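You operate a simulated robot arm through the tools that you are given. There is no shell and no other tool. Be economical: measure what you need, move in short steps, check, and stop when the job is done.

You are at the controls of a simulated robot arm. One attempt, no reset.

## Task
Stop the dryer and shut the orange spool away in the dry tub.
Fine: the tub's lid is seated; the dryer's lid ends shut.

The check looks at the end state, three seconds after you hand in, the way a careful person would. Anything else that was tipped, shoved, dropped, spilled or broken makes it a failure. Lids that push on must go on centred and level and be pressed home; caps that screw on are set level and turned clockwise until they are tight.

## Robot
A 7-joint arm with a two-finger parallel gripper on a trunk, on a base that drives. Base frame: it is fixed to the floor where the robot stands at the start and does not move with it; the origin is under the middle of the robot, x ahead of it, y to its left, z up. Units: m, degrees, N and s.
With the tool pointing down near the work surface it reaches from about 0.3 to 0.72 m from the robot's upright axis, wherever it stands. Its first joint turns from -166.0 to 166.0 degrees. Places, roughly: bench dryer [0.6, 0.5, 0.8]; bench dryer lid [0.6, 0.5, 0.9]; dry tub rim [0.6, -0.2, 0.9]; tub [0.6, -0.2, 0.7]. Payload 1.57 kg.
Tool frame: the origin (TCP) lies between the finger pads and is the grasp point; the fingertips stand 0.03 m ahead of it; z points along the fingers, y is the line along which they close. Largest opening 0.08 m; finger width 0.017, thickness 0.012; the body of the gripper, 0.04 by 0.082 m, starts 0.08 m behind the TCP.
Orientation is that of the tool frame in the base frame, as a unit quaternion [x, y, z, w]. With the fingers straight down and closing along the base's y, the tool's x points along the base's -x, its y along +y and its z along -z.

## Interface
- The arm moves only by the tool nudge_tool. Its argument "targets" is text: rows parted by semicolons, each of 7 numbers parted by spaces: the finger opening in m, from 0 to 0.08, then the shift along the base's x, y, z in m, then the turn, a rotation vector about the base's x, y, z in degrees. In form: grip x y z wx wy wz; .... A call has 1 to 12 rows; each row is the pose to reach, as a shift and turn from the pose commanded when the call began. Rows are played at 5 a second. More than 0.05 m and 8.6 degrees between two rows, or a gripper value outside its range, and nothing of the call is played. Where a pose cannot be reached the arm comes as near as it can. A force on the tool above 40 N (or 10 N above the force at the start of the call, whichever is more), or a blocked arm, ends the call early, and 0.2 s more pass. The fingers move at their own pace (about 0.072 m/s each) and stop on an object; they squeeze with about 35 N. The grip force told is the motor's: it shows also when the fingers shut on nothing. Time passes only in rows, and 0.2 s behind the last, so rows that repeat a pose let the fingers close. The reply holds the time, the measured pose of the TCP, the force on the tool along the base axes, the opening and the grip force, in the units named above and with some noise, with the torque about the TCP (base axes, N m) and any sound that the robot's microphone picked up.
- Cameras (640 x 400 px; columns grow to the right, rows downward): "scene" is now at [0.0047, 0.1374, 1.4359]; the picture's right is [-0.01, -1.00, 0.00], its down [-0.41, 0.01, -0.91] and it looks along [0.91, -0.01, -0.41] (base axes); focal length 246 px, centre (320, 200). "wrist" rides on the gripper at [0.072, -0.007, -0.122] in the tool frame; the picture's right is [0.09, 1.00, 0.00], its down [-0.84, 0.08, -0.54] and it looks along [-0.54, 0.05, 0.84] (tool axes); focal length 238 px, centre (320, 200). There is no depth. A picture from a camera that has moved, and an enlarged one, comes with that camera's place and axes in the base frame and with its lens.
- get_image(camera): a new picture of that camera. The clock stands still meanwhile.
- slide_trunk(by): slides the trunk up (or, below 0, down) by that many m; the arm and the scene camera ride with it, the base frame stays. It gives what a move gives, with no picture.
- base_move(legs): drives the robot by 1 to 6 legs, each [ahead, left, turn to the left] in m, m and degrees, along the robot's own axes; the way and the turn of a leg run together, so that a leg with both is an arc; at most 1.5 m and 180 degrees a leg. The arm and the cameras ride along, it lands a little off, and it stops where it bumps. It gives what a move gives.
- aim_head(pan, tilt): turns the head with the scene camera to pan (to the left, within 86 degrees either way) and tilt (down, from -29 to 69), counted from straight ahead of the robot. It gives what a move gives.
- zoom(camera, box): a new picture of the part [left, top, right, bottom] of that camera's present view, enlarged. The clock stands still meanwhile.
- close_job(): hands the job in; it is judged then, once.

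Work in short steps. Places have to be worked out from the pictures, the camera data and where the tool is seen: move nearer, look again, correct. Check each grasp and each placing, and mend what went wrong. You have 120 turns and 90 pictures in all, those below and enlarged ones among them. Open the gripper and draw the arm clear of the work before you hand the job in, unless the task says otherwise; then end with one line.

The tools are called after ">>>" as name(argument=value, ...) on one line, values as JSON. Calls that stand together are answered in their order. nudge_tool: Moves the arm, as the interface text tells. Its arguments: {"type":"object","properties":{"targets":{"type":"string"}},"required":["targets"]} The other tools are called the same way: slide_trunk (by) slides the trunk up or down; base_move (legs) drives the base; aim_head (pan, tilt) turns the head that bears the scene camera; get_image (camera) takes a picture; zoom (camera, box) takes an enlarged picture of a part of a camera's view; close_job () hands the job in.

At the start:

```text
t: 0.0
ee_pos: [0.3772, 0.1028, 1.2802]
tcp_rot: [0.0, 1.0, -0.001, -0.003]
force: [-0.3, -0.4, 0.5]
ft_torque: [-0.01, -0.02, -0.02]
width: 0.08
finger_force: 0.1
trunk travel left (down, up): [-0.075, 0.04]
robot x, y, heading: [-0.001, 0.0016, -0.2]
head pan, tilt: [22.5, 57.3]
```

scene: 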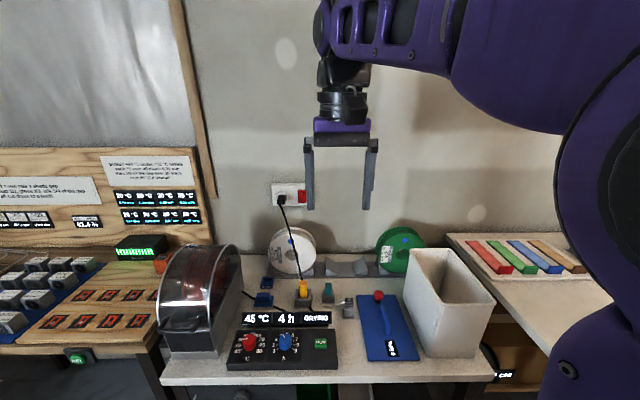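
wrist: 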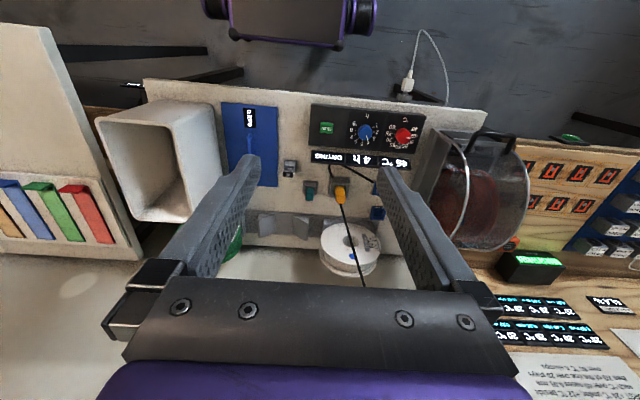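

I see a dryer (left, transparent lid), control panel, a blue lid with a red knob and a tub. I'll zoom in for details.

>>> zoom(camera="scene", box=[140, 220, 340, 390])

>>> zoom(camera="scene", box=[320, 220, 520, 390])

>>> zoom(camera="scene", box=[0, 140, 220, 300])

>>> zoom(camera="wrist", box=[290, 80, 550, 280])

```text
2.35 times, centred on (240, 305) of scene
camera zoom: at [0.0047, 0.1374, 1.4359], right [-0.01, -1.0, 0.0], down [-0.41, 0.01, -0.91], along [0.91, -0.01, -0.41], focal length 580 px, centre (508, -47)
```

zoom: 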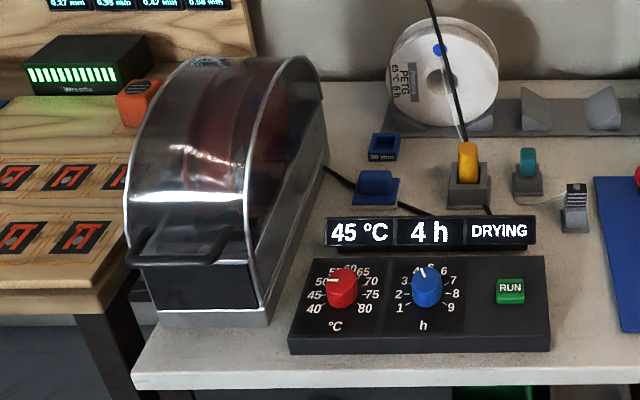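

```text
2.35 times, centred on (420, 305) of scene
camera zoom: at [0.0047, 0.1374, 1.4359], right [-0.01, -1.0, 0.0], down [-0.41, 0.01, -0.91], along [0.91, -0.01, -0.41], focal length 580 px, centre (85, -47)
```

zoom: 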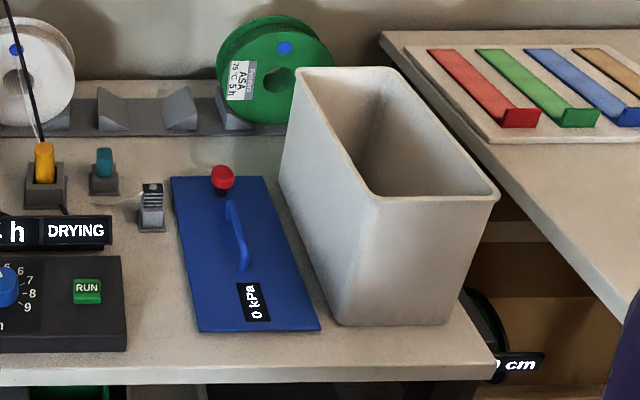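

```text
2.50 times, centred on (110, 220) of scene
camera zoom: at [0.0047, 0.1374, 1.4359], right [-0.01, -1.0, 0.0], down [-0.41, 0.01, -0.91], along [0.91, -0.01, -0.41], focal length 616 px, centre (845, 150)
```

zoom: 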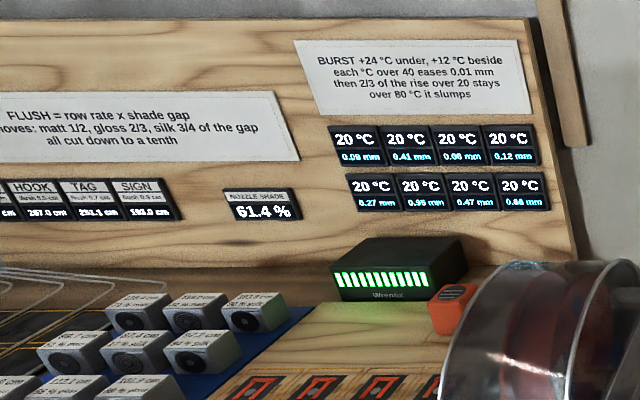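

```text
2.00 times, centred on (420, 180) of wrist
camera zoom: at [0.3079, 0.0953, 1.4034], right [-0.09, 1.0, 0.0], down [0.84, 0.08, 0.54], along [0.53, 0.05, -0.84], focal length 477 px, centre (120, 240)
```

zoom: 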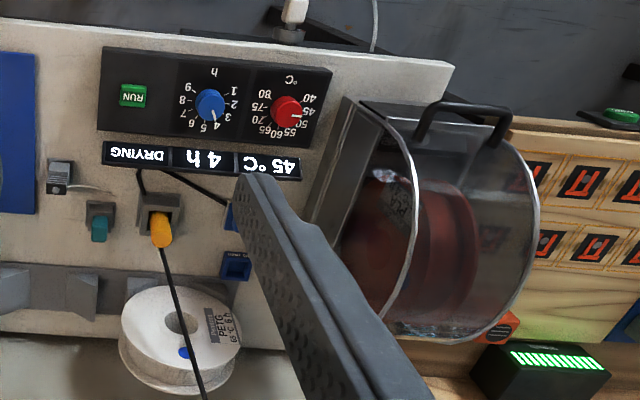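

RUN button triangulates to about (0.481, 0.130, 0.768). I'll close the fingers and move over it, then look with the wrist camera.

>>> nudge_tool(targets="0 0.013 0.003 -0.045 0 0 0; 0 0.026 0.007 -0.09 0 0 0; 0 0.039 0.01 -0.135 0 0 0; 0 0.052 0.014 -0.18 0 0 0; 0 0.065 0.017 -0.225 0 0 0; 0 0.078 0.02 -0.27 0 0 0; 0 0.091 0.024 -0.315 0 0 0; 0 0.104 0.027 -0.36 0 0 0; 0 0.104 0.027 -0.38 0 0 0")

>>> get_image(camera="wrist")

>>> get_image(camera="scene")

```text
t: 2.0
ee_pos: [0.4809, 0.1316, 0.902]
tcp_rot: [0.0, 1.0, 0.001, -0.003]
force: [-0.2, -0.1, -0.8]
ft_torque: [-0.01, 0.0, -0.01]
width: 0.0
finger_force: 21.3
trunk travel left (down, up): [-0.075, 0.04]
robot x, y, heading: [0.0013, -0.0012, 0.0]
head pan, tilt: [22.5, 57.3]
```

```text
83 pictures are left
camera wrist: at [0.4109, 0.1237, 1.0228], right [-0.09, 1.0, 0.0], down [0.84, 0.08, 0.54], along [0.53, 0.05, -0.84], focal length 238 px, centre (320, 200)
```

wrist: 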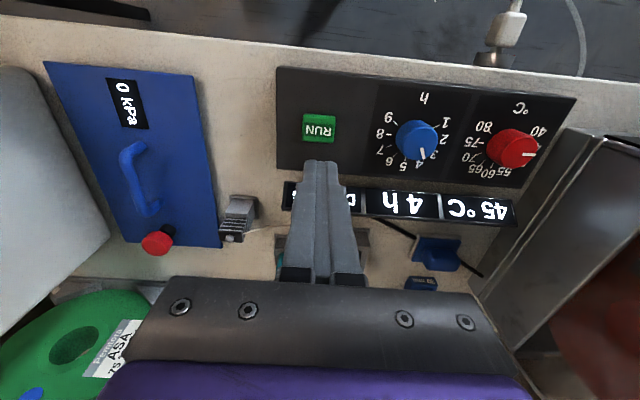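

```text
82 pictures are left
camera scene: at [-0.0233, 0.1652, 1.3874], right [0.38, -0.92, 0.0], down [-0.78, -0.32, -0.54], along [0.5, 0.21, -0.84], focal length 246 px, centre (320, 200)
```

scene: 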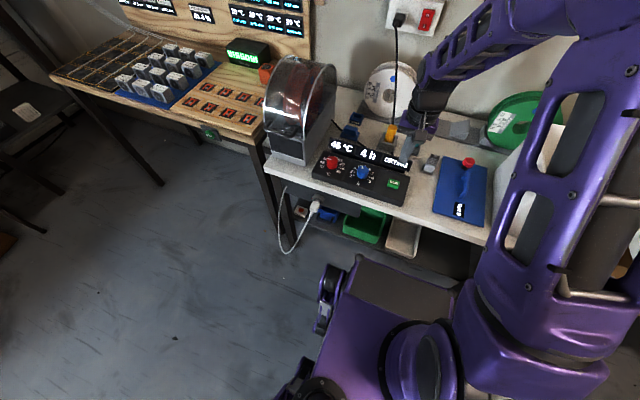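

Button location confirmed. Pressing down on it in short steps.

>>> nudge_tool(targets="0 0 -0.002 -0.04 0 0 0; 0 0 -0.002 -0.08 0 0 0; 0 0 -0.002 -0.092 0 0 0; 0 0 -0.002 -0.098 0 0 0; 0 0 -0.002 -0.102 0 0 0; 0 0 -0.002 -0.105 0 0 0")

>>> aim_head(pan=8, tilt=35)

>>> get_image(camera="wrist")

>>> get_image(camera="scene")

```text
t: 3.6
ee_pos: [0.4817, 0.1286, 0.8007]
tcp_rot: [0.001, 1.0, 0.001, -0.001]
force: [-10.1, -2.7, 24.4]
ft_torque: [-0.1, 0.29, -0.01]
width: 0.0001
finger_force: 21.1
trunk travel left (down, up): [-0.075, 0.04]
robot x, y, heading: [-0.0022, 0.0014, 0.2]
head pan, tilt: [22.5, 57.3]
heard: click
stopped in row 6: the force on the tool passed its limit at 41 N (the readings are from after the stop); the commanded pose is now the measured one
```

```text
t: 4.5
ee_pos: [0.4819, 0.129, 0.8001]
tcp_rot: [0.0, 1.0, 0.001, 0.0]
force: [-11.7, -3.5, 34.9]
ft_torque: [-0.18, 0.36, -0.01]
width: 0.0
finger_force: 21.2
trunk travel left (down, up): [-0.075, 0.04]
robot x, y, heading: [0.002, 0.0003, -0.2]
head pan, tilt: [8.0, 35.0]
```

```text
81 pictures are left
camera wrist: at [0.4115, 0.1208, 0.9215], right [-0.09, 1.0, 0.0], down [0.84, 0.08, 0.54], along [0.54, 0.05, -0.84], focal length 238 px, centre (320, 200)
```

wrist: 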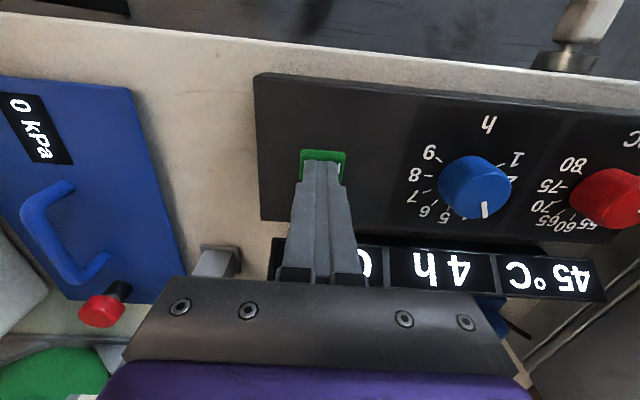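

```text
80 pictures are left
camera scene: at [-0.0035, 0.15, 1.4187], right [0.14, -0.99, 0.0], down [-0.57, -0.08, -0.82], along [0.81, 0.11, -0.57], focal length 246 px, centre (320, 200)
```

scene: 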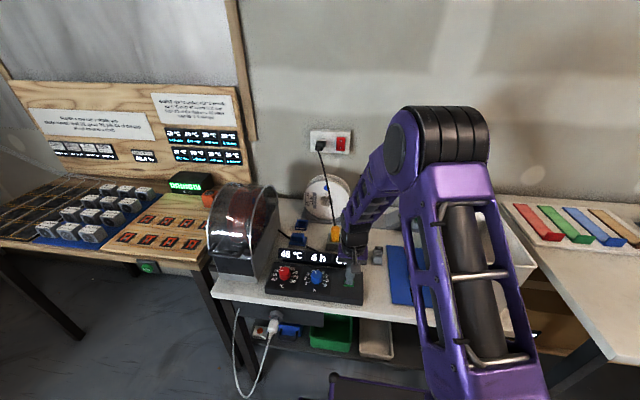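

A click was heard. I raise the tool and check the display.

>>> nudge_tool(targets="0 0 0 0.05 0 0 0; 0 0 0 0.1 0 0 0; 0 -0.02 0 0.15 0 0 0; 0 -0.04 0.03 0.2 0 0 0; 0 -0.06 0.06 0.23 0 0 0; 0 -0.08 0.1 0.25 0 0 0")

>>> get_image(camera="wrist")

>>> get_image(camera="scene")

```text
refused: row 3 steps farther than a row can; nothing moved
```

```text
79 pictures are left
camera wrist: at [0.4115, 0.1208, 0.9215], right [-0.09, 1.0, 0.0], down [0.84, 0.08, 0.54], along [0.54, 0.05, -0.84], focal length 238 px, centre (320, 200)
```

wrist: 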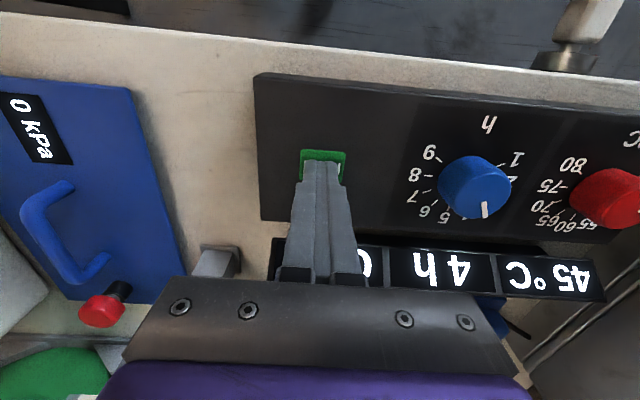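

```text
78 pictures are left
camera scene: at [-0.0035, 0.15, 1.4187], right [0.14, -0.99, 0.0], down [-0.57, -0.08, -0.82], along [0.81, 0.11, -0.57], focal length 246 px, centre (320, 200)
```

scene: 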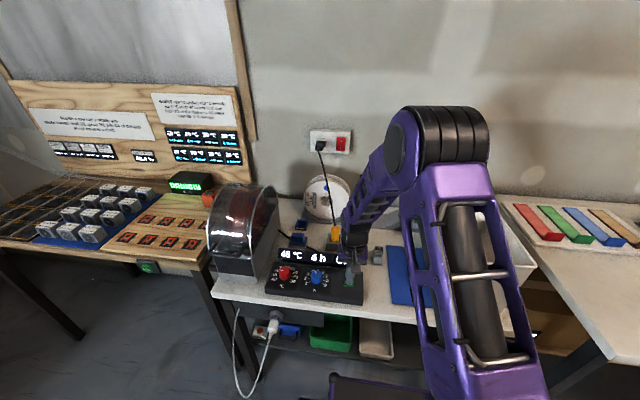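

A step was too large, so nothing moved; I repeat it with smaller ones.

>>> nudge_tool(targets="0 0 0 0.045 0 0 0; 0 0 0 0.09 0 0 0; 0 -0.015 0 0.13 0 0 0; 0 -0.03 0.02 0.17 0 0 0; 0 -0.045 0.04 0.2 0 0 0; 0 -0.06 0.07 0.22 0 0 0; 0 -0.08 0.1 0.24 0 0 0")

>>> get_image(camera="wrist")

>>> get_image(camera="scene")

```text
t: 6.1
ee_pos: [0.4026, 0.2283, 1.0395]
tcp_rot: [0.001, 1.0, 0.0, -0.002]
force: [-0.9, -0.4, -0.3]
ft_torque: [0.0, 0.0, -0.01]
width: 0.0
finger_force: 21.1
trunk travel left (down, up): [-0.075, 0.04]
robot x, y, heading: [-0.0006, 0.0013, -0.1]
head pan, tilt: [8.0, 35.0]
```

```text
77 pictures are left
camera wrist: at [0.3324, 0.2207, 1.1608], right [-0.09, 1.0, 0.0], down [0.84, 0.08, 0.54], along [0.54, 0.05, -0.84], focal length 238 px, centre (320, 200)
```

wrist: 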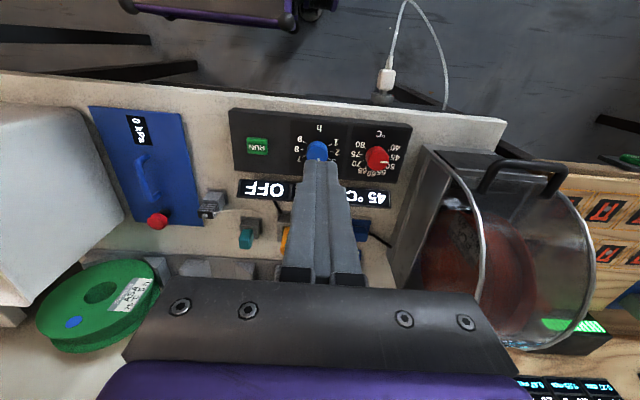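

```text
76 pictures are left
camera scene: at [-0.0005, 0.1507, 1.4184], right [0.14, -0.99, 0.0], down [-0.57, -0.08, -0.82], along [0.81, 0.11, -0.57], focal length 246 px, centre (320, 200)
```

scene: 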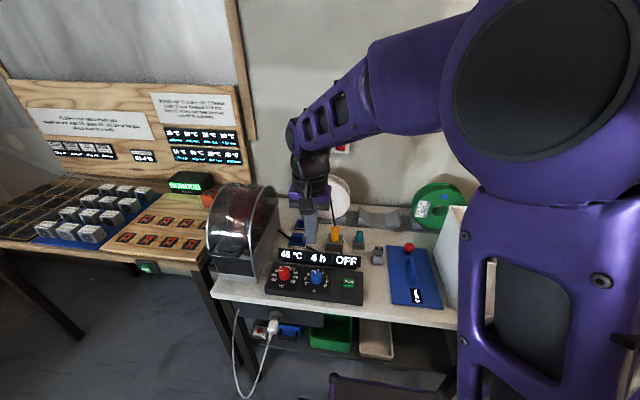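

Dryer shows OFF. Now a close look at the dryer lid, the handle and the spool from both cameras.

>>> zoom(camera="wrist", box=[380, 130, 620, 360])

>>> zoom(camera="scene", box=[190, 170, 320, 300])

```text
1.74 times, centred on (500, 245) of wrist
camera zoom: at [0.3324, 0.2207, 1.1608], right [-0.09, 1.0, 0.0], down [0.84, 0.08, 0.54], along [0.54, 0.05, -0.84], focal length 414 px, centre (7, 122)
```

zoom: 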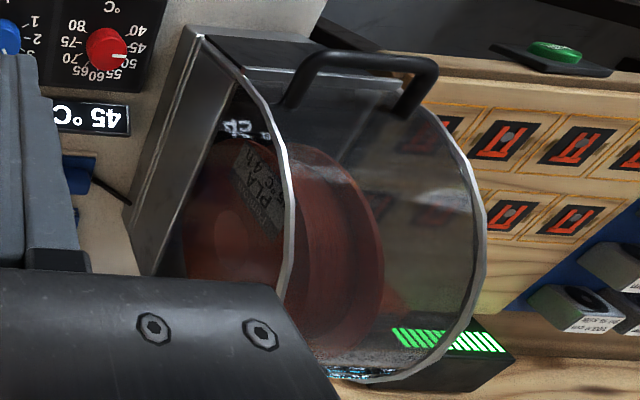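

```text
3.08 times, centred on (255, 235) of scene
camera zoom: at [-0.0005, 0.1507, 1.4184], right [0.14, -0.99, 0.0], down [-0.57, -0.08, -0.82], along [0.81, 0.11, -0.57], focal length 758 px, centre (520, 92)
```

zoom: 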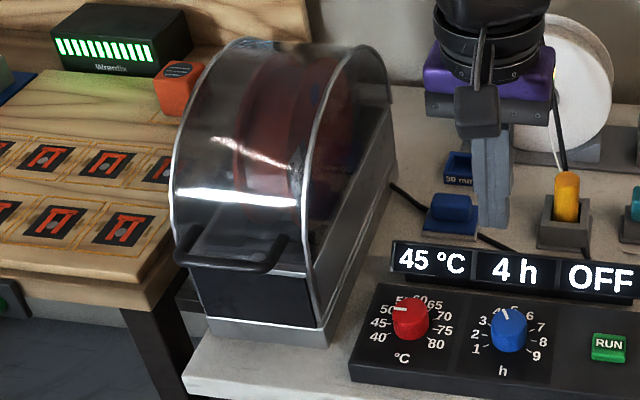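

The dryer sits at about x 0.476–0.756, y 0.425–0.565, with the handle bar at (0.431, 0.44–0.53, 0.895) and a rear hinge. I retract the tool a little and drive left so the dryer is ahead.

>>> nudge_tool(targets="0.04 -0.02 -0.03 0.03 0 0 0; 0.04 -0.04 -0.06 0.06 0 0 0; 0.04 -0.05 -0.1 0.09 0 0 0")

>>> base_move(legs=[[0, 0.4, 0]])

>>> aim_head(pan=0, tilt=40)

>>> get_image(camera="scene")

>>> get_image(camera="wrist")

```text
refused: row 3 steps farther than a row can; nothing moved
```

```text
t: 10.4
ee_pos: [0.4058, 0.6226, 1.0392]
tcp_rot: [0.003, 1.0, 0.001, -0.001]
force: [0.0, 0.4, -1.2]
ft_torque: [-0.01, 0.04, -0.03]
width: 0.0
finger_force: 21.2
trunk travel left (down, up): [-0.075, 0.04]
robot x, y, heading: [0.0035, 0.3932, -0.4]
head pan, tilt: [8.0, 35.0]
```

```text
t: 11.1
ee_pos: [0.4046, 0.6219, 1.0386]
tcp_rot: [0.002, 1.0, 0.002, -0.002]
force: [-0.7, 0.5, -0.2]
ft_torque: [-0.02, 0.01, -0.02]
width: 0.0
finger_force: 21.5
trunk travel left (down, up): [-0.075, 0.04]
robot x, y, heading: [0.0013, 0.3944, 0.0]
head pan, tilt: [0.0, 40.0]
```

```text
73 pictures are left
camera scene: at [-0.0014, 0.534, 1.4109], right [0.0, -1.0, 0.0], down [-0.64, 0.0, -0.77], along [0.77, 0.0, -0.64], focal length 246 px, centre (320, 200)
```

scene: 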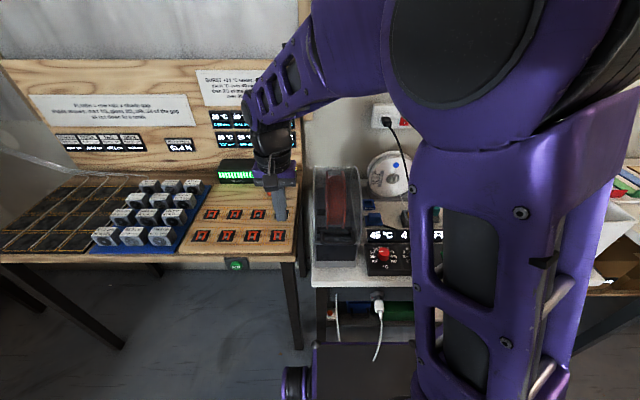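

```text
72 pictures are left
camera wrist: at [0.3343, 0.6146, 1.1605], right [-0.09, 1.0, 0.0], down [0.84, 0.07, 0.54], along [0.54, 0.05, -0.84], focal length 238 px, centre (320, 200)
```

wrist: 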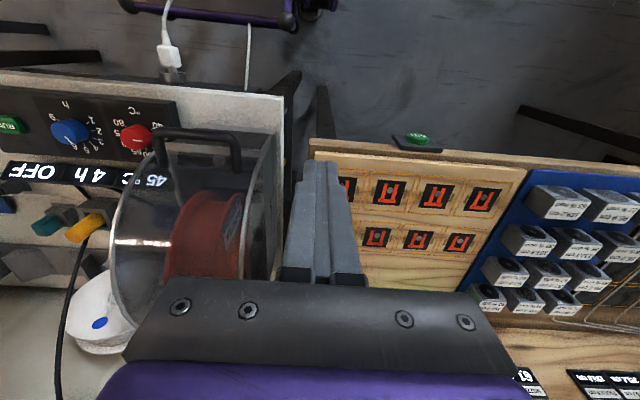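

The handle centre is confirmed near (0.431, 0.481, 0.89). I back off and turn the tool -90° about z so the fingers close along x.

>>> nudge_tool(targets="0.03 -0.01 -0.012 0.01 0 0 -8; 0.03 -0.02 -0.024 0.02 0 0 -16; 0.03 -0.03 -0.036 0.03 0 0 -24; 0.03 -0.04 -0.048 0.04 0 0 -32; 0.03 -0.05 -0.06 0.04 0 0 -40; 0.03 -0.06 -0.072 0.04 0 0 -48; 0.03 -0.07 -0.085 0.04 0 0 -56; 0.03 -0.08 -0.1 0.04 0 0 -64; 0.03 -0.09 -0.115 0.04 0 0 -72; 0.03 -0.09 -0.13 0.04 0 0 -80; 0.03 -0.09 -0.14 0.04 0 0 -88; 0.03 -0.09 -0.141 0.04 0 0 -90")

```text
t: 13.7
ee_pos: [0.3155, 0.4829, 1.0735]
tcp_rot: [0.708, 0.706, -0.008, -0.007]
force: [0.7, 0.2, 0.9]
ft_torque: [-0.04, -0.01, -0.01]
width: 0.03
finger_force: 0.0
trunk travel left (down, up): [-0.075, 0.04]
robot x, y, heading: [-0.0005, 0.394, -0.3]
head pan, tilt: [0.0, 40.0]
```

Now tilt the fingers forward 45° (about -y).

>>> nudge_tool(targets="0.03 0.005 0 -0.01 0 -8 0; 0.03 0.01 0 -0.02 0 -16 0; 0.03 0.015 0 -0.03 0 -24 0; 0.03 0.02 0 -0.05 0 -32 0; 0.03 0.02 0 -0.07 0 -40 0; 0.03 0.025 0 -0.09 0 -45 0")

>>> get_image(camera="wrist")

>>> get_image(camera="scene")

```text
t: 14.7
ee_pos: [0.3157, 0.544, 1.0395]
tcp_rot: [0.61, 0.743, 0.218, 0.167]
force: [-0.1, 0.3, -0.3]
ft_torque: [0.0, 0.01, 0.01]
width: 0.0303
finger_force: 0.1
out of reach, approached as far as the arm can: row 4, 5
trunk travel left (down, up): [-0.075, 0.04]
robot x, y, heading: [-0.0011, 0.3921, -0.2]
head pan, tilt: [0.0, 40.0]
stopped in row 5: the arm was blocked; the commanded pose is now the measured one
```

```text
71 pictures are left
camera wrist: at [0.2349, 0.5983, 1.1409], right [0.81, 0.25, 0.53], down [-0.05, -0.87, 0.49], along [0.58, -0.42, -0.7], focal length 238 px, centre (320, 200)
```

wrist: 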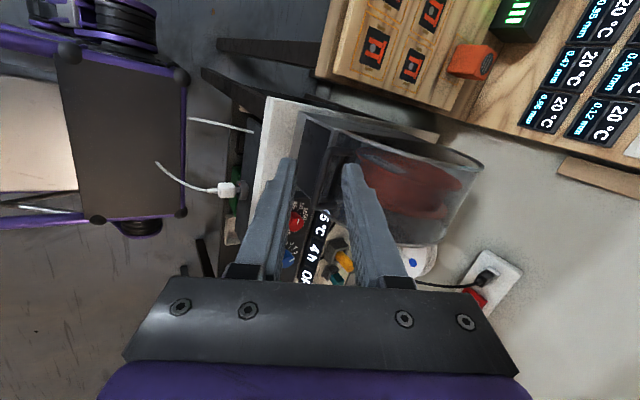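

```text
70 pictures are left
camera scene: at [-0.0729, 0.445, 1.4242], right [-0.99, -0.15, 0.0], down [-0.08, 0.52, -0.85], along [0.12, -0.84, -0.52], focal length 246 px, centre (320, 200)
```

scene: 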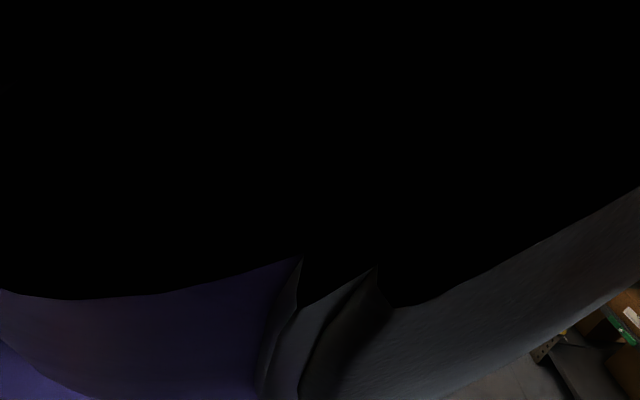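

The elbow fouled the head, so this tilt is unsuitable here. I return the tool to vertical and will grip the bar from above, letting it pivot in the pads.

>>> nudge_tool(targets="0.03 0.004 -0.012 0.01 -0.84 6.36 -2.2; 0.03 0.008 -0.024 0.02 -1.68 12.7 -4.4; 0.03 0.012 -0.036 0.03 -2.5 19.1 -6.6; 0.03 0.016 -0.048 0.035 -3.36 25.4 -8.8; 0.03 0.02 -0.061 0.035 -4.2 31.8 -11; 0.03 0.03 -0.061 0.035 -4.2 31.8 -11")

>>> aim_head(pan=0, tilt=40)

>>> get_image(camera="wrist")

>>> get_image(camera="scene")

```text
t: 16.1
ee_pos: [0.3476, 0.4825, 1.0738]
tcp_rot: [0.708, 0.706, -0.004, 0.0]
force: [-0.3, -0.2, 0.1]
ft_torque: [0.0, 0.01, 0.02]
width: 0.03
finger_force: 0.0
trunk travel left (down, up): [-0.075, 0.04]
robot x, y, heading: [0.0069, 0.3972, -0.1]
head pan, tilt: [0.0, 40.0]
```

```text
t: 16.7
ee_pos: [0.3456, 0.4833, 1.0728]
tcp_rot: [0.709, 0.705, -0.003, 0.0]
force: [-0.1, -0.3, 0.5]
ft_torque: [-0.02, 0.0, 0.02]
width: 0.03
finger_force: 0.0
trunk travel left (down, up): [-0.075, 0.04]
robot x, y, heading: [0.0045, 0.3971, -0.1]
head pan, tilt: [0.0, 40.0]
```

```text
69 pictures are left
camera wrist: at [0.3417, 0.5537, 1.1937], right [1.0, 0.09, -0.01], down [0.08, -0.83, 0.55], along [0.04, -0.54, -0.84], focal length 238 px, centre (320, 200)
```

wrist: 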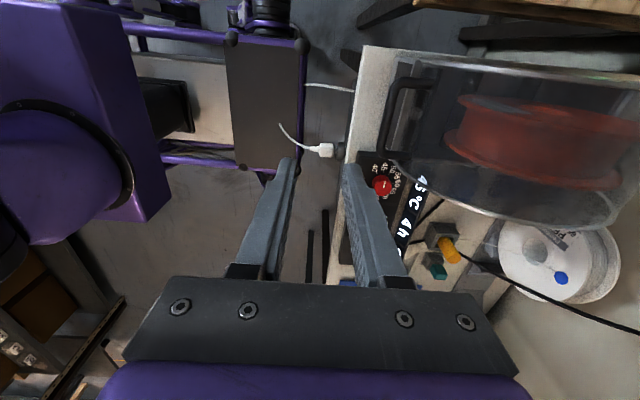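

```text
68 pictures are left
camera scene: at [-0.0009, 0.5044, 1.4269], right [-0.33, -0.94, 0.0], down [-0.47, 0.16, -0.87], along [0.82, -0.29, -0.49], focal length 246 px, centre (320, 200)
```

scene: 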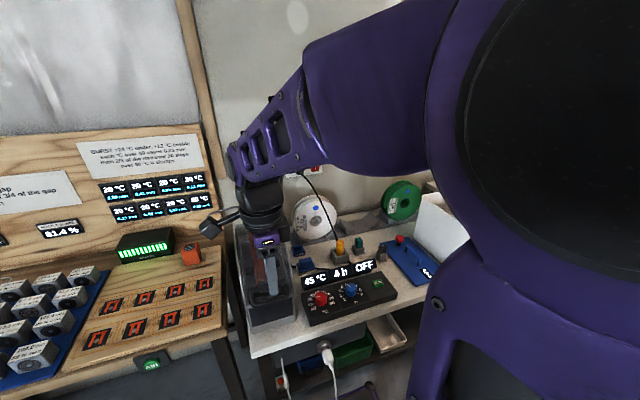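

Bar confirmed at x≈0.43, z≈0.89. Move above it with 0.04 opening, then check.

>>> nudge_tool(targets="0.04 0.03 0 -0.02 0 0 0; 0.04 0.06 0 -0.05 0 0 0; 0.04 0.083 0 -0.085 0 0 0; 0.04 0.083 0 -0.115 0 0 0")

>>> get_image(camera="wrist")

>>> get_image(camera="scene")

```text
t: 17.7
ee_pos: [0.4276, 0.4829, 0.9594]
tcp_rot: [0.707, 0.707, -0.003, 0.001]
force: [0.7, -0.2, -0.1]
ft_torque: [0.0, -0.01, -0.02]
width: 0.0401
finger_force: 0.1
trunk travel left (down, up): [-0.075, 0.04]
robot x, y, heading: [0.0037, 0.3991, -0.2]
head pan, tilt: [0.0, 40.0]
```

```text
67 pictures are left
camera wrist: at [0.4235, 0.553, 1.0809], right [1.0, 0.09, 0.0], down [0.08, -0.83, 0.55], along [0.05, -0.54, -0.84], focal length 238 px, centre (320, 200)
```

wrist: 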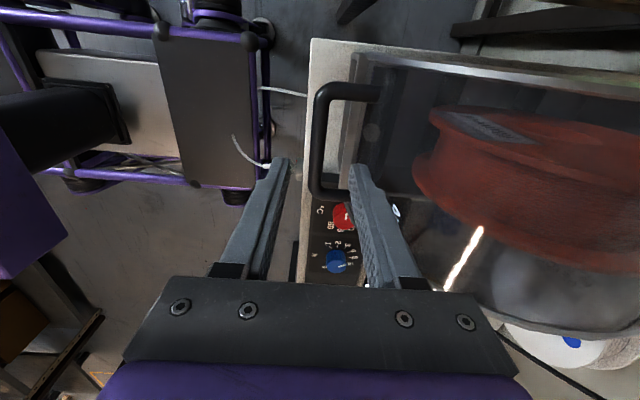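

```text
66 pictures are left
camera scene: at [-0.0014, 0.534, 1.4109], right [0.0, -1.0, 0.0], down [-0.64, 0.0, -0.77], along [0.77, 0.0, -0.64], focal length 246 px, centre (320, 200)
```

scene: 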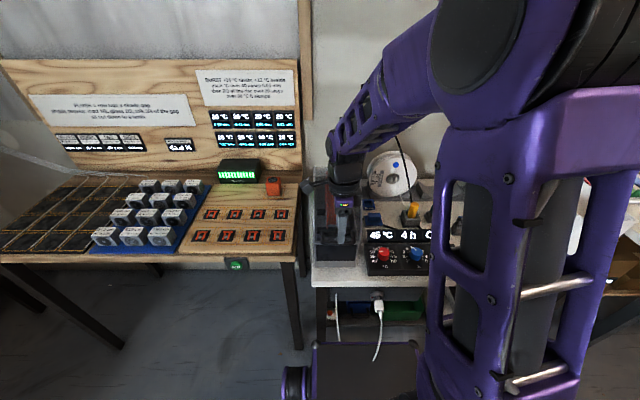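

Bar is centred between the fingers (x≈0.428). Lower and grip it.

>>> nudge_tool(targets="0.034 0 0 -0.025 0 0 0; 0.034 0 0 -0.045 0 0 0; 0.034 0 0 -0.06 0 0 0; 0 0 0 -0.06 0 0 0; 0 0 0 -0.06 0 0 0; 0 0 0 -0.06 0 0 0")

>>> get_image(camera="wrist")

```text
t: 19.1
ee_pos: [0.4265, 0.4838, 0.8994]
tcp_rot: [0.708, 0.706, -0.004, 0.0]
force: [-23.0, -0.5, 1.1]
ft_torque: [-0.06, 0.08, 0.05]
width: 0.012
finger_force: 28.8
trunk travel left (down, up): [-0.075, 0.04]
robot x, y, heading: [-0.0004, 0.3935, -0.1]
head pan, tilt: [0.0, 40.0]
```

```text
65 pictures are left
camera wrist: at [0.4218, 0.5549, 1.0204], right [1.0, 0.09, -0.01], down [0.08, -0.83, 0.55], along [0.04, -0.55, -0.84], focal length 238 px, centre (320, 200)
```

wrist: 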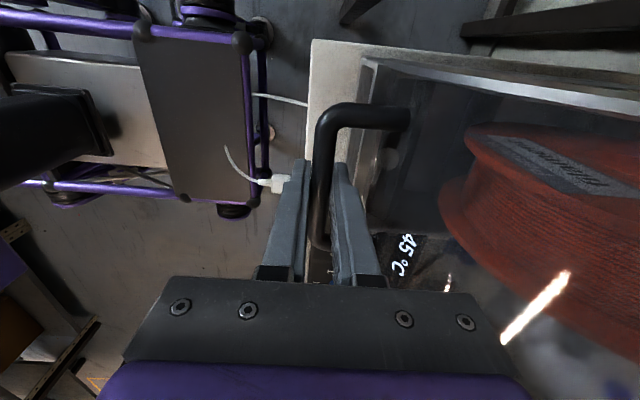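

Gripped (width 0.012). I ease x slightly and lift along the estimated hinge arc by ~10°.

>>> nudge_tool(targets="0 -0.002 0 0.003 0 0 0; 0 0.000 0 0.015 0 0 0; 0 0.004 0 0.029 0 0 0; 0 0.008 0 0.043 0 0 0; 0 0.012 0 0.057 0 0 0")

>>> get_image(camera="scene")

```text
t: 20.3
ee_pos: [0.4389, 0.4829, 0.9594]
tcp_rot: [0.708, 0.707, -0.002, 0.002]
force: [-26.2, -2.2, 7.1]
ft_torque: [-0.14, 0.03, 0.02]
width: 0.0115
finger_force: 28.7
trunk travel left (down, up): [-0.075, 0.04]
robot x, y, heading: [0.0001, 0.3941, -0.3]
head pan, tilt: [0.0, 40.0]
```

```text
64 pictures are left
camera scene: at [-0.0041, 0.5338, 1.411], right [0.0, -1.0, 0.0], down [-0.64, 0.0, -0.77], along [0.77, 0.0, -0.64], focal length 246 px, centre (320, 200)
```

scene: 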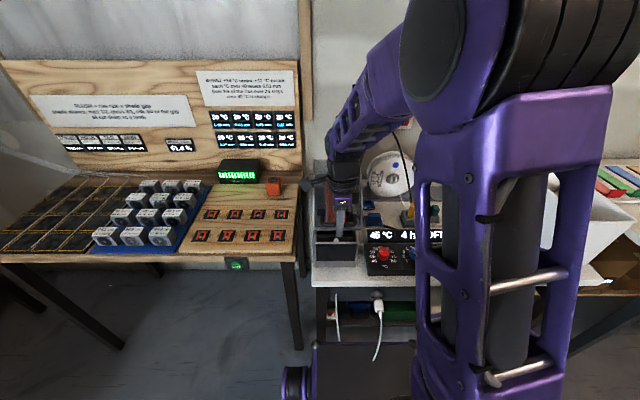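

Lid seems to lift; there is a -26 N x load, so I test by relaxing x by 4 mm.

>>> nudge_tool(targets="0 -0.002 0 0 0 0 0; 0 -0.004 0 0 0 0 0")

>>> zoom(camera="scene", box=[290, 140, 420, 300])

```text
t: 20.9
ee_pos: [0.4382, 0.4846, 0.9577]
tcp_rot: [0.708, 0.706, -0.001, 0.003]
force: [-4.7, -1.2, 1.8]
ft_torque: [-0.41, -0.09, 0.08]
width: 0.0116
finger_force: 28.4
trunk travel left (down, up): [-0.075, 0.04]
robot x, y, heading: [0.0015, 0.394, -0.2]
head pan, tilt: [0.0, 40.0]
```

```text
2.50 times, centred on (355, 220) of scene
camera zoom: at [-0.0017, 0.5339, 1.4108], right [0.0, -1.0, 0.0], down [-0.64, 0.0, -0.77], along [0.77, 0.0, -0.64], focal length 616 px, centre (232, 150)
```

zoom: 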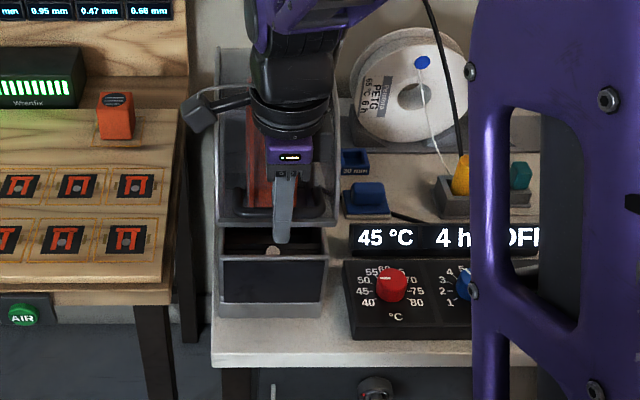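

Force now small and the arc model fits (hinge ≈ (0.756, 0.845), radius 0.334). Continue the arc to ~48°.

>>> nudge_tool(targets="0 0.0057 0 0.0159 0 0 0; 0 0.0124 0 0.0321 0 0 0; 0 0.0199 0 0.0478 0 0 0; 0 0.0282 0 0.0632 0 0 0; 0 0.0374 0 0.0781 0 0 0; 0 0.0473 0 0.0925 0 0 0")

```text
t: 22.3
ee_pos: [0.4821, 0.4836, 1.0489]
tcp_rot: [0.708, 0.706, -0.001, 0.002]
force: [-4.4, 0.2, 2.2]
ft_torque: [-0.12, -0.01, 0.06]
width: 0.0114
finger_force: 28.6
trunk travel left (down, up): [-0.075, 0.04]
robot x, y, heading: [0.0009, 0.3996, -0.4]
head pan, tilt: [0.0, 40.0]
```

Forces are low; continue to ~72°.

>>> nudge_tool(targets="0 0.0106 0 0.0139 0 0 0; 0 0.022 0 0.0272 0 0 0; 0 0.034 0 0.0399 0 0 0; 0 0.0467 0 0.0519 0 0 0; 0 0.06 0 0.0633 0 0 0; 0 0.0739 0 0.0739 0 0 0; 0 0.0883 0 0.0838 0 0 0; 0 0.1032 0 0.093 0 0 0; 0 0.1186 0 0.1013 0 0 0; 0 0.1343 0 0.1088 0 0 0; 0 0.1505 0 0.1155 0 0 0; 0 0.167 0 0.1214 0 0 0")

>>> get_image(camera="scene")

>>> get_image(camera="wrist")

```text
t: 24.9
ee_pos: [0.6447, 0.4841, 1.1655]
tcp_rot: [0.708, 0.706, -0.003, 0.001]
force: [2.1, 4.7, -6.4]
ft_torque: [-0.33, -0.03, 0.07]
width: 0.0116
finger_force: 29.3
out of reach, approached as far as the arm can: row 12
trunk travel left (down, up): [-0.075, 0.04]
robot x, y, heading: [0.0027, 0.3983, -0.1]
head pan, tilt: [0.0, 40.0]
```

```text
62 pictures are left
camera scene: at [-0.0007, 0.5345, 1.4108], right [0.0, -1.0, 0.0], down [-0.64, 0.0, -0.77], along [0.77, 0.0, -0.64], focal length 246 px, centre (320, 200)
```

scene: 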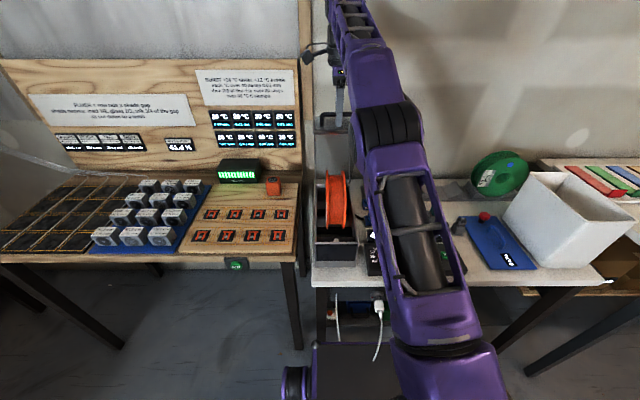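

```text
61 pictures are left
camera wrist: at [0.6393, 0.5546, 1.2875], right [1.0, 0.09, 0.0], down [0.08, -0.83, 0.55], along [0.05, -0.55, -0.84], focal length 238 px, centre (320, 200)
```

wrist: 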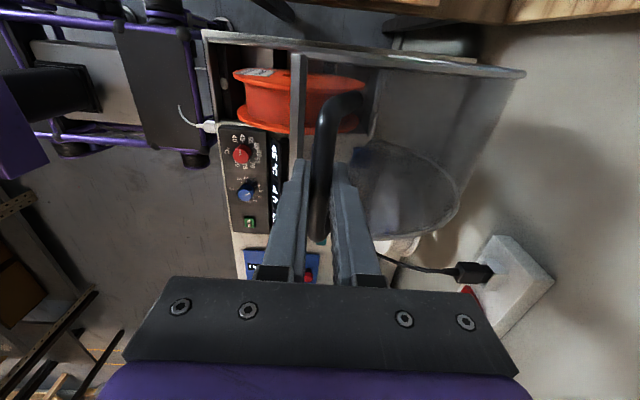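

Reach limit at ~70° handle angle; the spool is exposed. I pitch the tool forward to extend reach while going on along the arc.

>>> nudge_tool(targets="0 -0.002 0 0 0 -6 0; 0 0 0 0 0 -12 0; 0 0 0 0.001 0 -18 0")

```text
t: 25.7
ee_pos: [0.6428, 0.4832, 1.167]
tcp_rot: [0.7, 0.697, 0.108, 0.112]
force: [2.0, 0.0, -7.9]
ft_torque: [-0.1, 0.11, -0.01]
width: 0.0116
finger_force: 28.9
trunk travel left (down, up): [-0.075, 0.04]
robot x, y, heading: [0.0022, 0.4002, 0.0]
head pan, tilt: [0.0, 40.0]
```

Reachable now with the pitch. Continue the arc to ~90°.

>>> nudge_tool(targets="0 0.011 0 0.004 0 -3 0; 0 0.021 0 0.0072 0 -6 0; 0 0.032 0 0.01 0 -9 0; 0 0.0435 0 0.0125 0 -12 0; 0 0.055 0 0.015 0 -15 0; 0 0.066 0 0.0165 0 -18 0; 0 0.0775 0 0.0175 0 -21 0; 0 0.089 0 0.0185 0 -24 0; 0 0.1 0 0.019 0 -27 0; 0 0.111 0 0.019 0 -30 0")

>>> get_image(camera="scene")

```text
t: 27.9
ee_pos: [0.7546, 0.4828, 1.185]
tcp_rot: [0.648, 0.644, 0.286, 0.289]
force: [-0.7, -3.8, -7.7]
ft_torque: [-0.03, 0.11, 0.03]
width: 0.0117
finger_force: 28.6
trunk travel left (down, up): [-0.075, 0.04]
robot x, y, heading: [-0.0027, 0.3969, -0.2]
head pan, tilt: [0.0, 40.0]
```

```text
60 pictures are left
camera scene: at [-0.0008, 0.5338, 1.4109], right [0.0, -1.0, 0.0], down [-0.64, 0.0, -0.77], along [0.77, 0.0, -0.64], focal length 246 px, centre (320, 200)
```

scene: 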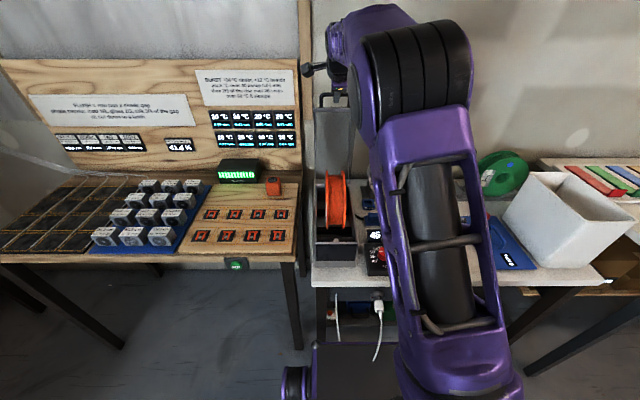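

Handle at 90°; the lid's centre of mass should be past the hinge. I push a bit further to find the stop.

>>> nudge_tool(targets="0 0.01 0 0 0 -3 0; 0 0.02 0 -0.001 0 -6 0; 0 0.03 0 -0.002 0 -8 0; 0 0.04 0 -0.004 0 -10 0")

```text
t: 28.9
ee_pos: [0.795, 0.4832, 1.181]
tcp_rot: [0.621, 0.618, 0.339, 0.342]
force: [-3.1, -2.6, -20.8]
ft_torque: [-0.19, 0.21, -0.18]
width: 0.0116
finger_force: 28.9
trunk travel left (down, up): [-0.075, 0.04]
robot x, y, heading: [-0.0018, 0.3967, -0.2]
head pan, tilt: [0.0, 40.0]
```

About 89° open. Ease z and release gently, then check whether the lid stays.

>>> nudge_tool(targets="0 0 0 -0.002 0 0 0; 0.02 0 0 -0.002 0 0 0; 0.03 0 0 -0.002 0 0 0; 0.03 0 0 -0.002 0 0 0; 0.03 0 0 -0.002 0 0 0")

>>> get_image(camera="wrist")

```text
t: 30.1
ee_pos: [0.7942, 0.4835, 1.1819]
tcp_rot: [0.62, 0.617, 0.342, 0.344]
force: [1.1, -1.0, -0.7]
ft_torque: [0.01, -0.03, 0.0]
width: 0.0303
finger_force: 0.2
trunk travel left (down, up): [-0.075, 0.04]
robot x, y, heading: [0.0042, 0.3927, -0.2]
head pan, tilt: [0.0, 40.0]
```

```text
59 pictures are left
camera wrist: at [0.6891, 0.555, 1.2401], right [0.53, 0.09, 0.84], down [-0.42, -0.83, 0.35], along [0.74, -0.54, -0.4], focal length 238 px, centre (320, 200)
```

wrist: 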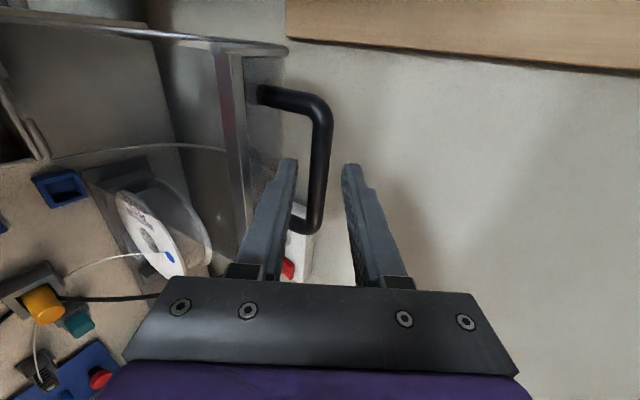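

The lid stays open. Withdraw along the tool axis.

>>> nudge_tool(targets="0.034 -0.026 0 0.016 0 0 0; 0.034 -0.052 0 0.032 0 0 0; 0.034 -0.085 0 0.053 0 0 0; 0.034 -0.12 0 0.07 0 6 0; 0.034 -0.15 0 0.08 0 14 0; 0.034 -0.18 0 0.09 0 22 0; 0.034 -0.21 0 0.09 0 30 0; 0.034 -0.24 0 0.09 0 38 0; 0.034 -0.27 0 0.09 0 46 0; 0.034 -0.3 0 0.09 0 54 0; 0.034 -0.33 0 0.09 0 58 0")

>>> get_image(camera="scene")

>>> get_image(camera="wrist")

```text
t: 32.5
ee_pos: [0.4627, 0.4811, 1.2684]
tcp_rot: [0.707, 0.707, -0.003, 0.002]
force: [0.2, -0.3, 0.6]
ft_torque: [-0.01, 0.0, 0.0]
width: 0.0339
finger_force: 0.0
trunk travel left (down, up): [-0.075, 0.04]
robot x, y, heading: [-0.0007, 0.3979, -0.2]
head pan, tilt: [0.0, 40.0]
```

```text
58 pictures are left
camera scene: at [-0.0013, 0.534, 1.4109], right [0.0, -1.0, 0.0], down [-0.64, 0.0, -0.77], along [0.77, 0.0, -0.64], focal length 246 px, centre (320, 200)
```

scene: 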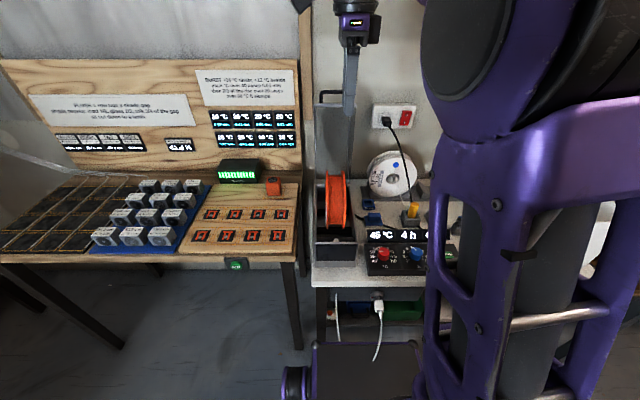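

```text
57 pictures are left
camera wrist: at [0.4577, 0.5535, 1.3908], right [1.0, 0.09, 0.0], down [0.08, -0.83, 0.55], along [0.05, -0.55, -0.84], focal length 238 px, centre (320, 200)
```

wrist: 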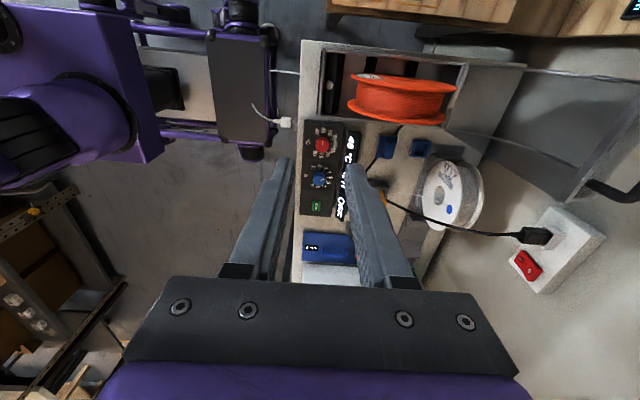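

Lid stays open. Turn the tool back +90° and zoom on the spool.

>>> nudge_tool(targets="0.06 0 0 0 0 0 8; 0.07 0.005 0 0 0 0 16; 0.08 0.01 0 0 0 0 24; 0.08 0.015 0 0 0 0 32; 0.08 0.02 0 0 0 0 40; 0.08 0.025 0 0 0 0 48; 0.08 0.03 0 0 0 0 56; 0.08 0.035 0 -0.01 0 0 64; 0.08 0.04 0 -0.03 0 0 72; 0.08 0.045 0 -0.05 0 0 80; 0.08 0.05 0 -0.07 0 0 88; 0.08 0.05 0 -0.09 0 0 90")

>>> get_image(camera="wrist")

>>> zoom(camera="scene", box=[300, 150, 400, 275])

```text
t: 35.1
ee_pos: [0.5133, 0.4843, 1.1813]
tcp_rot: [-0.001, 1.0, -0.001, 0.002]
force: [-0.2, -0.5, 0.0]
ft_torque: [0.02, -0.04, 0.0]
width: 0.0797
finger_force: 0.1
trunk travel left (down, up): [-0.075, 0.04]
robot x, y, heading: [-0.0027, 0.393, -0.3]
head pan, tilt: [0.0, 40.0]
```

```text
56 pictures are left
camera wrist: at [0.4422, 0.4769, 1.3021], right [-0.09, 1.0, 0.0], down [0.83, 0.08, 0.55], along [0.54, 0.05, -0.84], focal length 238 px, centre (320, 200)
```

wrist: 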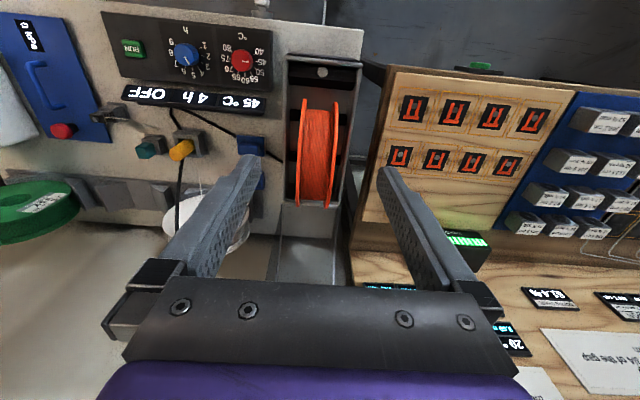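

```text
3.20 times, centred on (350, 212) of scene
camera zoom: at [-0.0014, 0.534, 1.4109], right [0.0, -1.0, 0.0], down [-0.64, 0.0, -0.77], along [0.77, 0.0, -0.64], focal length 788 px, centre (224, 160)
```

zoom: 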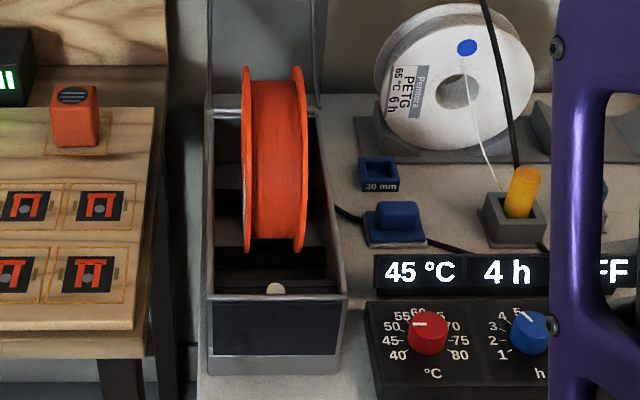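

Spool estimate: centre ≈ (0.611, 0.485, 0.895), radius ≈ 0.095, width ≈ 0.066. Move above it and look closer.

>>> nudge_tool(targets="0.08 0.04 0 0 0 0 0; 0.08 0.08 0.001 -0.01 0 0 0; 0.08 0.098 0.001 -0.04 0 0 0; 0.08 0.098 0.001 -0.08 0 0 0; 0.08 0.098 0.001 -0.11 0 0 0")

>>> get_image(camera="wrist")

>>> zoom(camera="scene", box=[300, 150, 400, 275])

```text
t: 36.3
ee_pos: [0.6117, 0.4849, 1.072]
tcp_rot: [0.001, 1.0, -0.001, 0.004]
force: [0.2, 0.0, 0.2]
ft_torque: [0.03, 0.0, -0.02]
width: 0.0799
finger_force: 0.1
trunk travel left (down, up): [-0.075, 0.04]
robot x, y, heading: [-0.0016, 0.3961, -0.3]
head pan, tilt: [0.0, 40.0]
```

```text
54 pictures are left
camera wrist: at [0.5401, 0.477, 1.1922], right [-0.09, 1.0, 0.0], down [0.83, 0.08, 0.55], along [0.55, 0.05, -0.84], focal length 238 px, centre (320, 200)
```

wrist: 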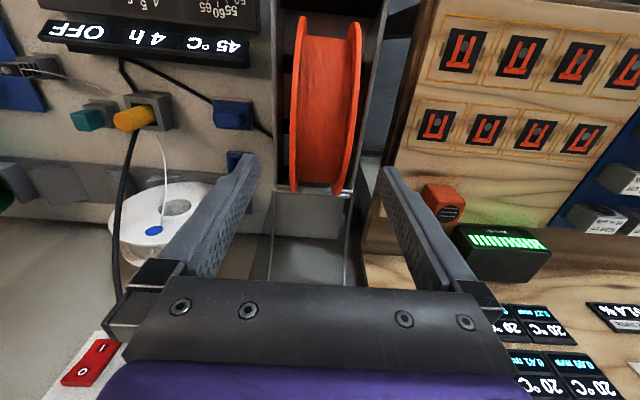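

```text
3.20 times, centred on (350, 212) of scene
camera zoom: at [-0.0015, 0.534, 1.4109], right [0.0, -1.0, 0.0], down [-0.64, 0.0, -0.77], along [0.77, 0.0, -0.64], focal length 788 px, centre (224, 160)
```

zoom: 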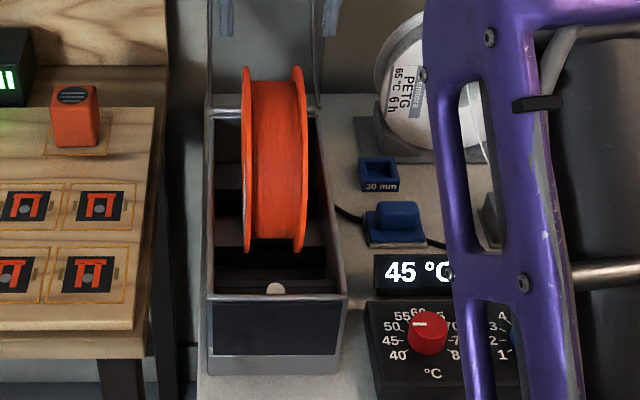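

Radius ≈ 0.093 with centre ≈ (0.611, 0.896). Zoom the wrist view to measure width and y centre.

>>> zoom(camera="wrist", box=[240, 0, 400, 200])

```text
2.00 times, centred on (320, 100) of wrist
camera zoom: at [0.5401, 0.477, 1.1922], right [-0.09, 1.0, 0.0], down [0.83, 0.08, 0.55], along [0.55, 0.05, -0.84], focal length 477 px, centre (320, 400)
```

zoom: 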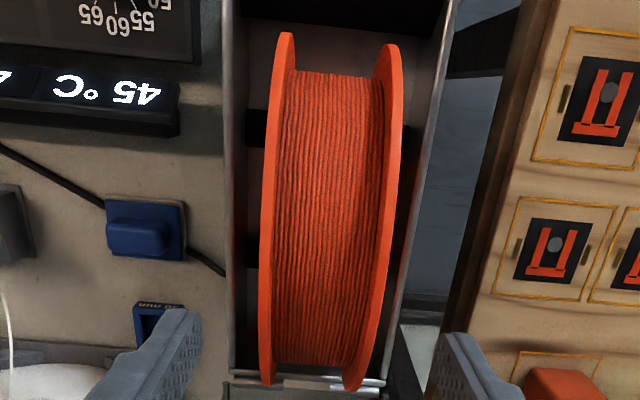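

Spool y centre ≈ 0.486, width ≈ 0.06, aligned with dryer. Descend to TCP z≈0.94 with fingers straddling the flanges.

>>> nudge_tool(targets="0.08 0 0.001 -0.03 0 0 0; 0.08 0 0.001 -0.06 0 0 0; 0.08 0 0.001 -0.085 0 0 0; 0.08 0 0.001 -0.11 0 0 0; 0.08 0 0.001 -0.132 0 0 0")

>>> get_image(camera="wrist")

>>> zoom(camera="scene", box=[290, 140, 400, 275])

```text
t: 37.5
ee_pos: [0.6119, 0.487, 0.9392]
tcp_rot: [0.001, 1.0, -0.001, 0.003]
force: [0.6, 0.1, -0.4]
ft_torque: [0.0, -0.01, 0.01]
width: 0.0801
finger_force: 0.0
trunk travel left (down, up): [-0.075, 0.04]
robot x, y, heading: [-0.0005, 0.3994, -0.2]
head pan, tilt: [0.0, 40.0]
```

```text
51 pictures are left
camera wrist: at [0.5414, 0.4795, 1.0603], right [-0.09, 1.0, 0.0], down [0.83, 0.08, 0.55], along [0.54, 0.05, -0.84], focal length 238 px, centre (320, 200)
```

wrist: 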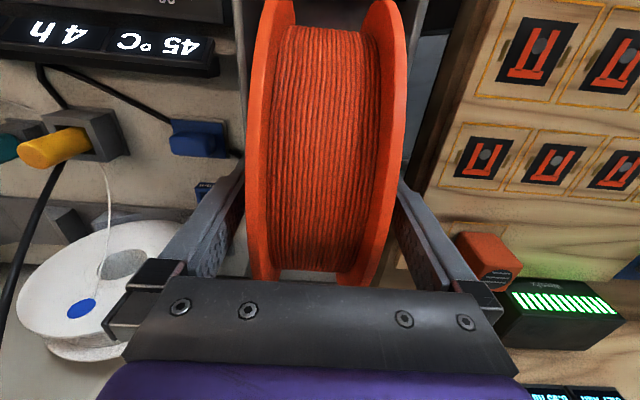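

```text
2.96 times, centred on (345, 208) of scene
camera zoom: at [-0.0015, 0.534, 1.4109], right [0.0, -1.0, 0.0], down [-0.64, 0.0, -0.77], along [0.77, 0.0, -0.64], focal length 730 px, centre (246, 178)
```

zoom: 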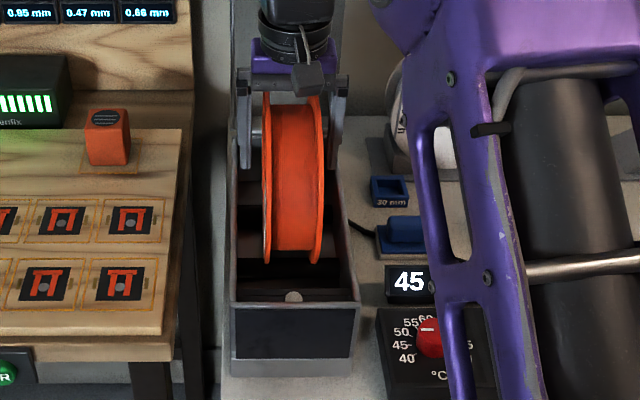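

Fingers straddle the spool evenly. Close.

>>> nudge_tool(targets="0.04 0 0 0 0 0 0; 0.04 0 0 0 0 0 0; 0.04 0 0 0 0 0 0; 0.04 0 0 0 0 0 0")

```text
t: 38.5
ee_pos: [0.6134, 0.4874, 0.941]
tcp_rot: [0.001, 1.0, -0.001, 0.003]
force: [0.8, -2.5, 0.4]
ft_torque: [-0.11, -0.03, -0.01]
width: 0.056
finger_force: 35.0
trunk travel left (down, up): [-0.075, 0.04]
robot x, y, heading: [0.0012, 0.3916, -0.1]
head pan, tilt: [0.0, 40.0]
```

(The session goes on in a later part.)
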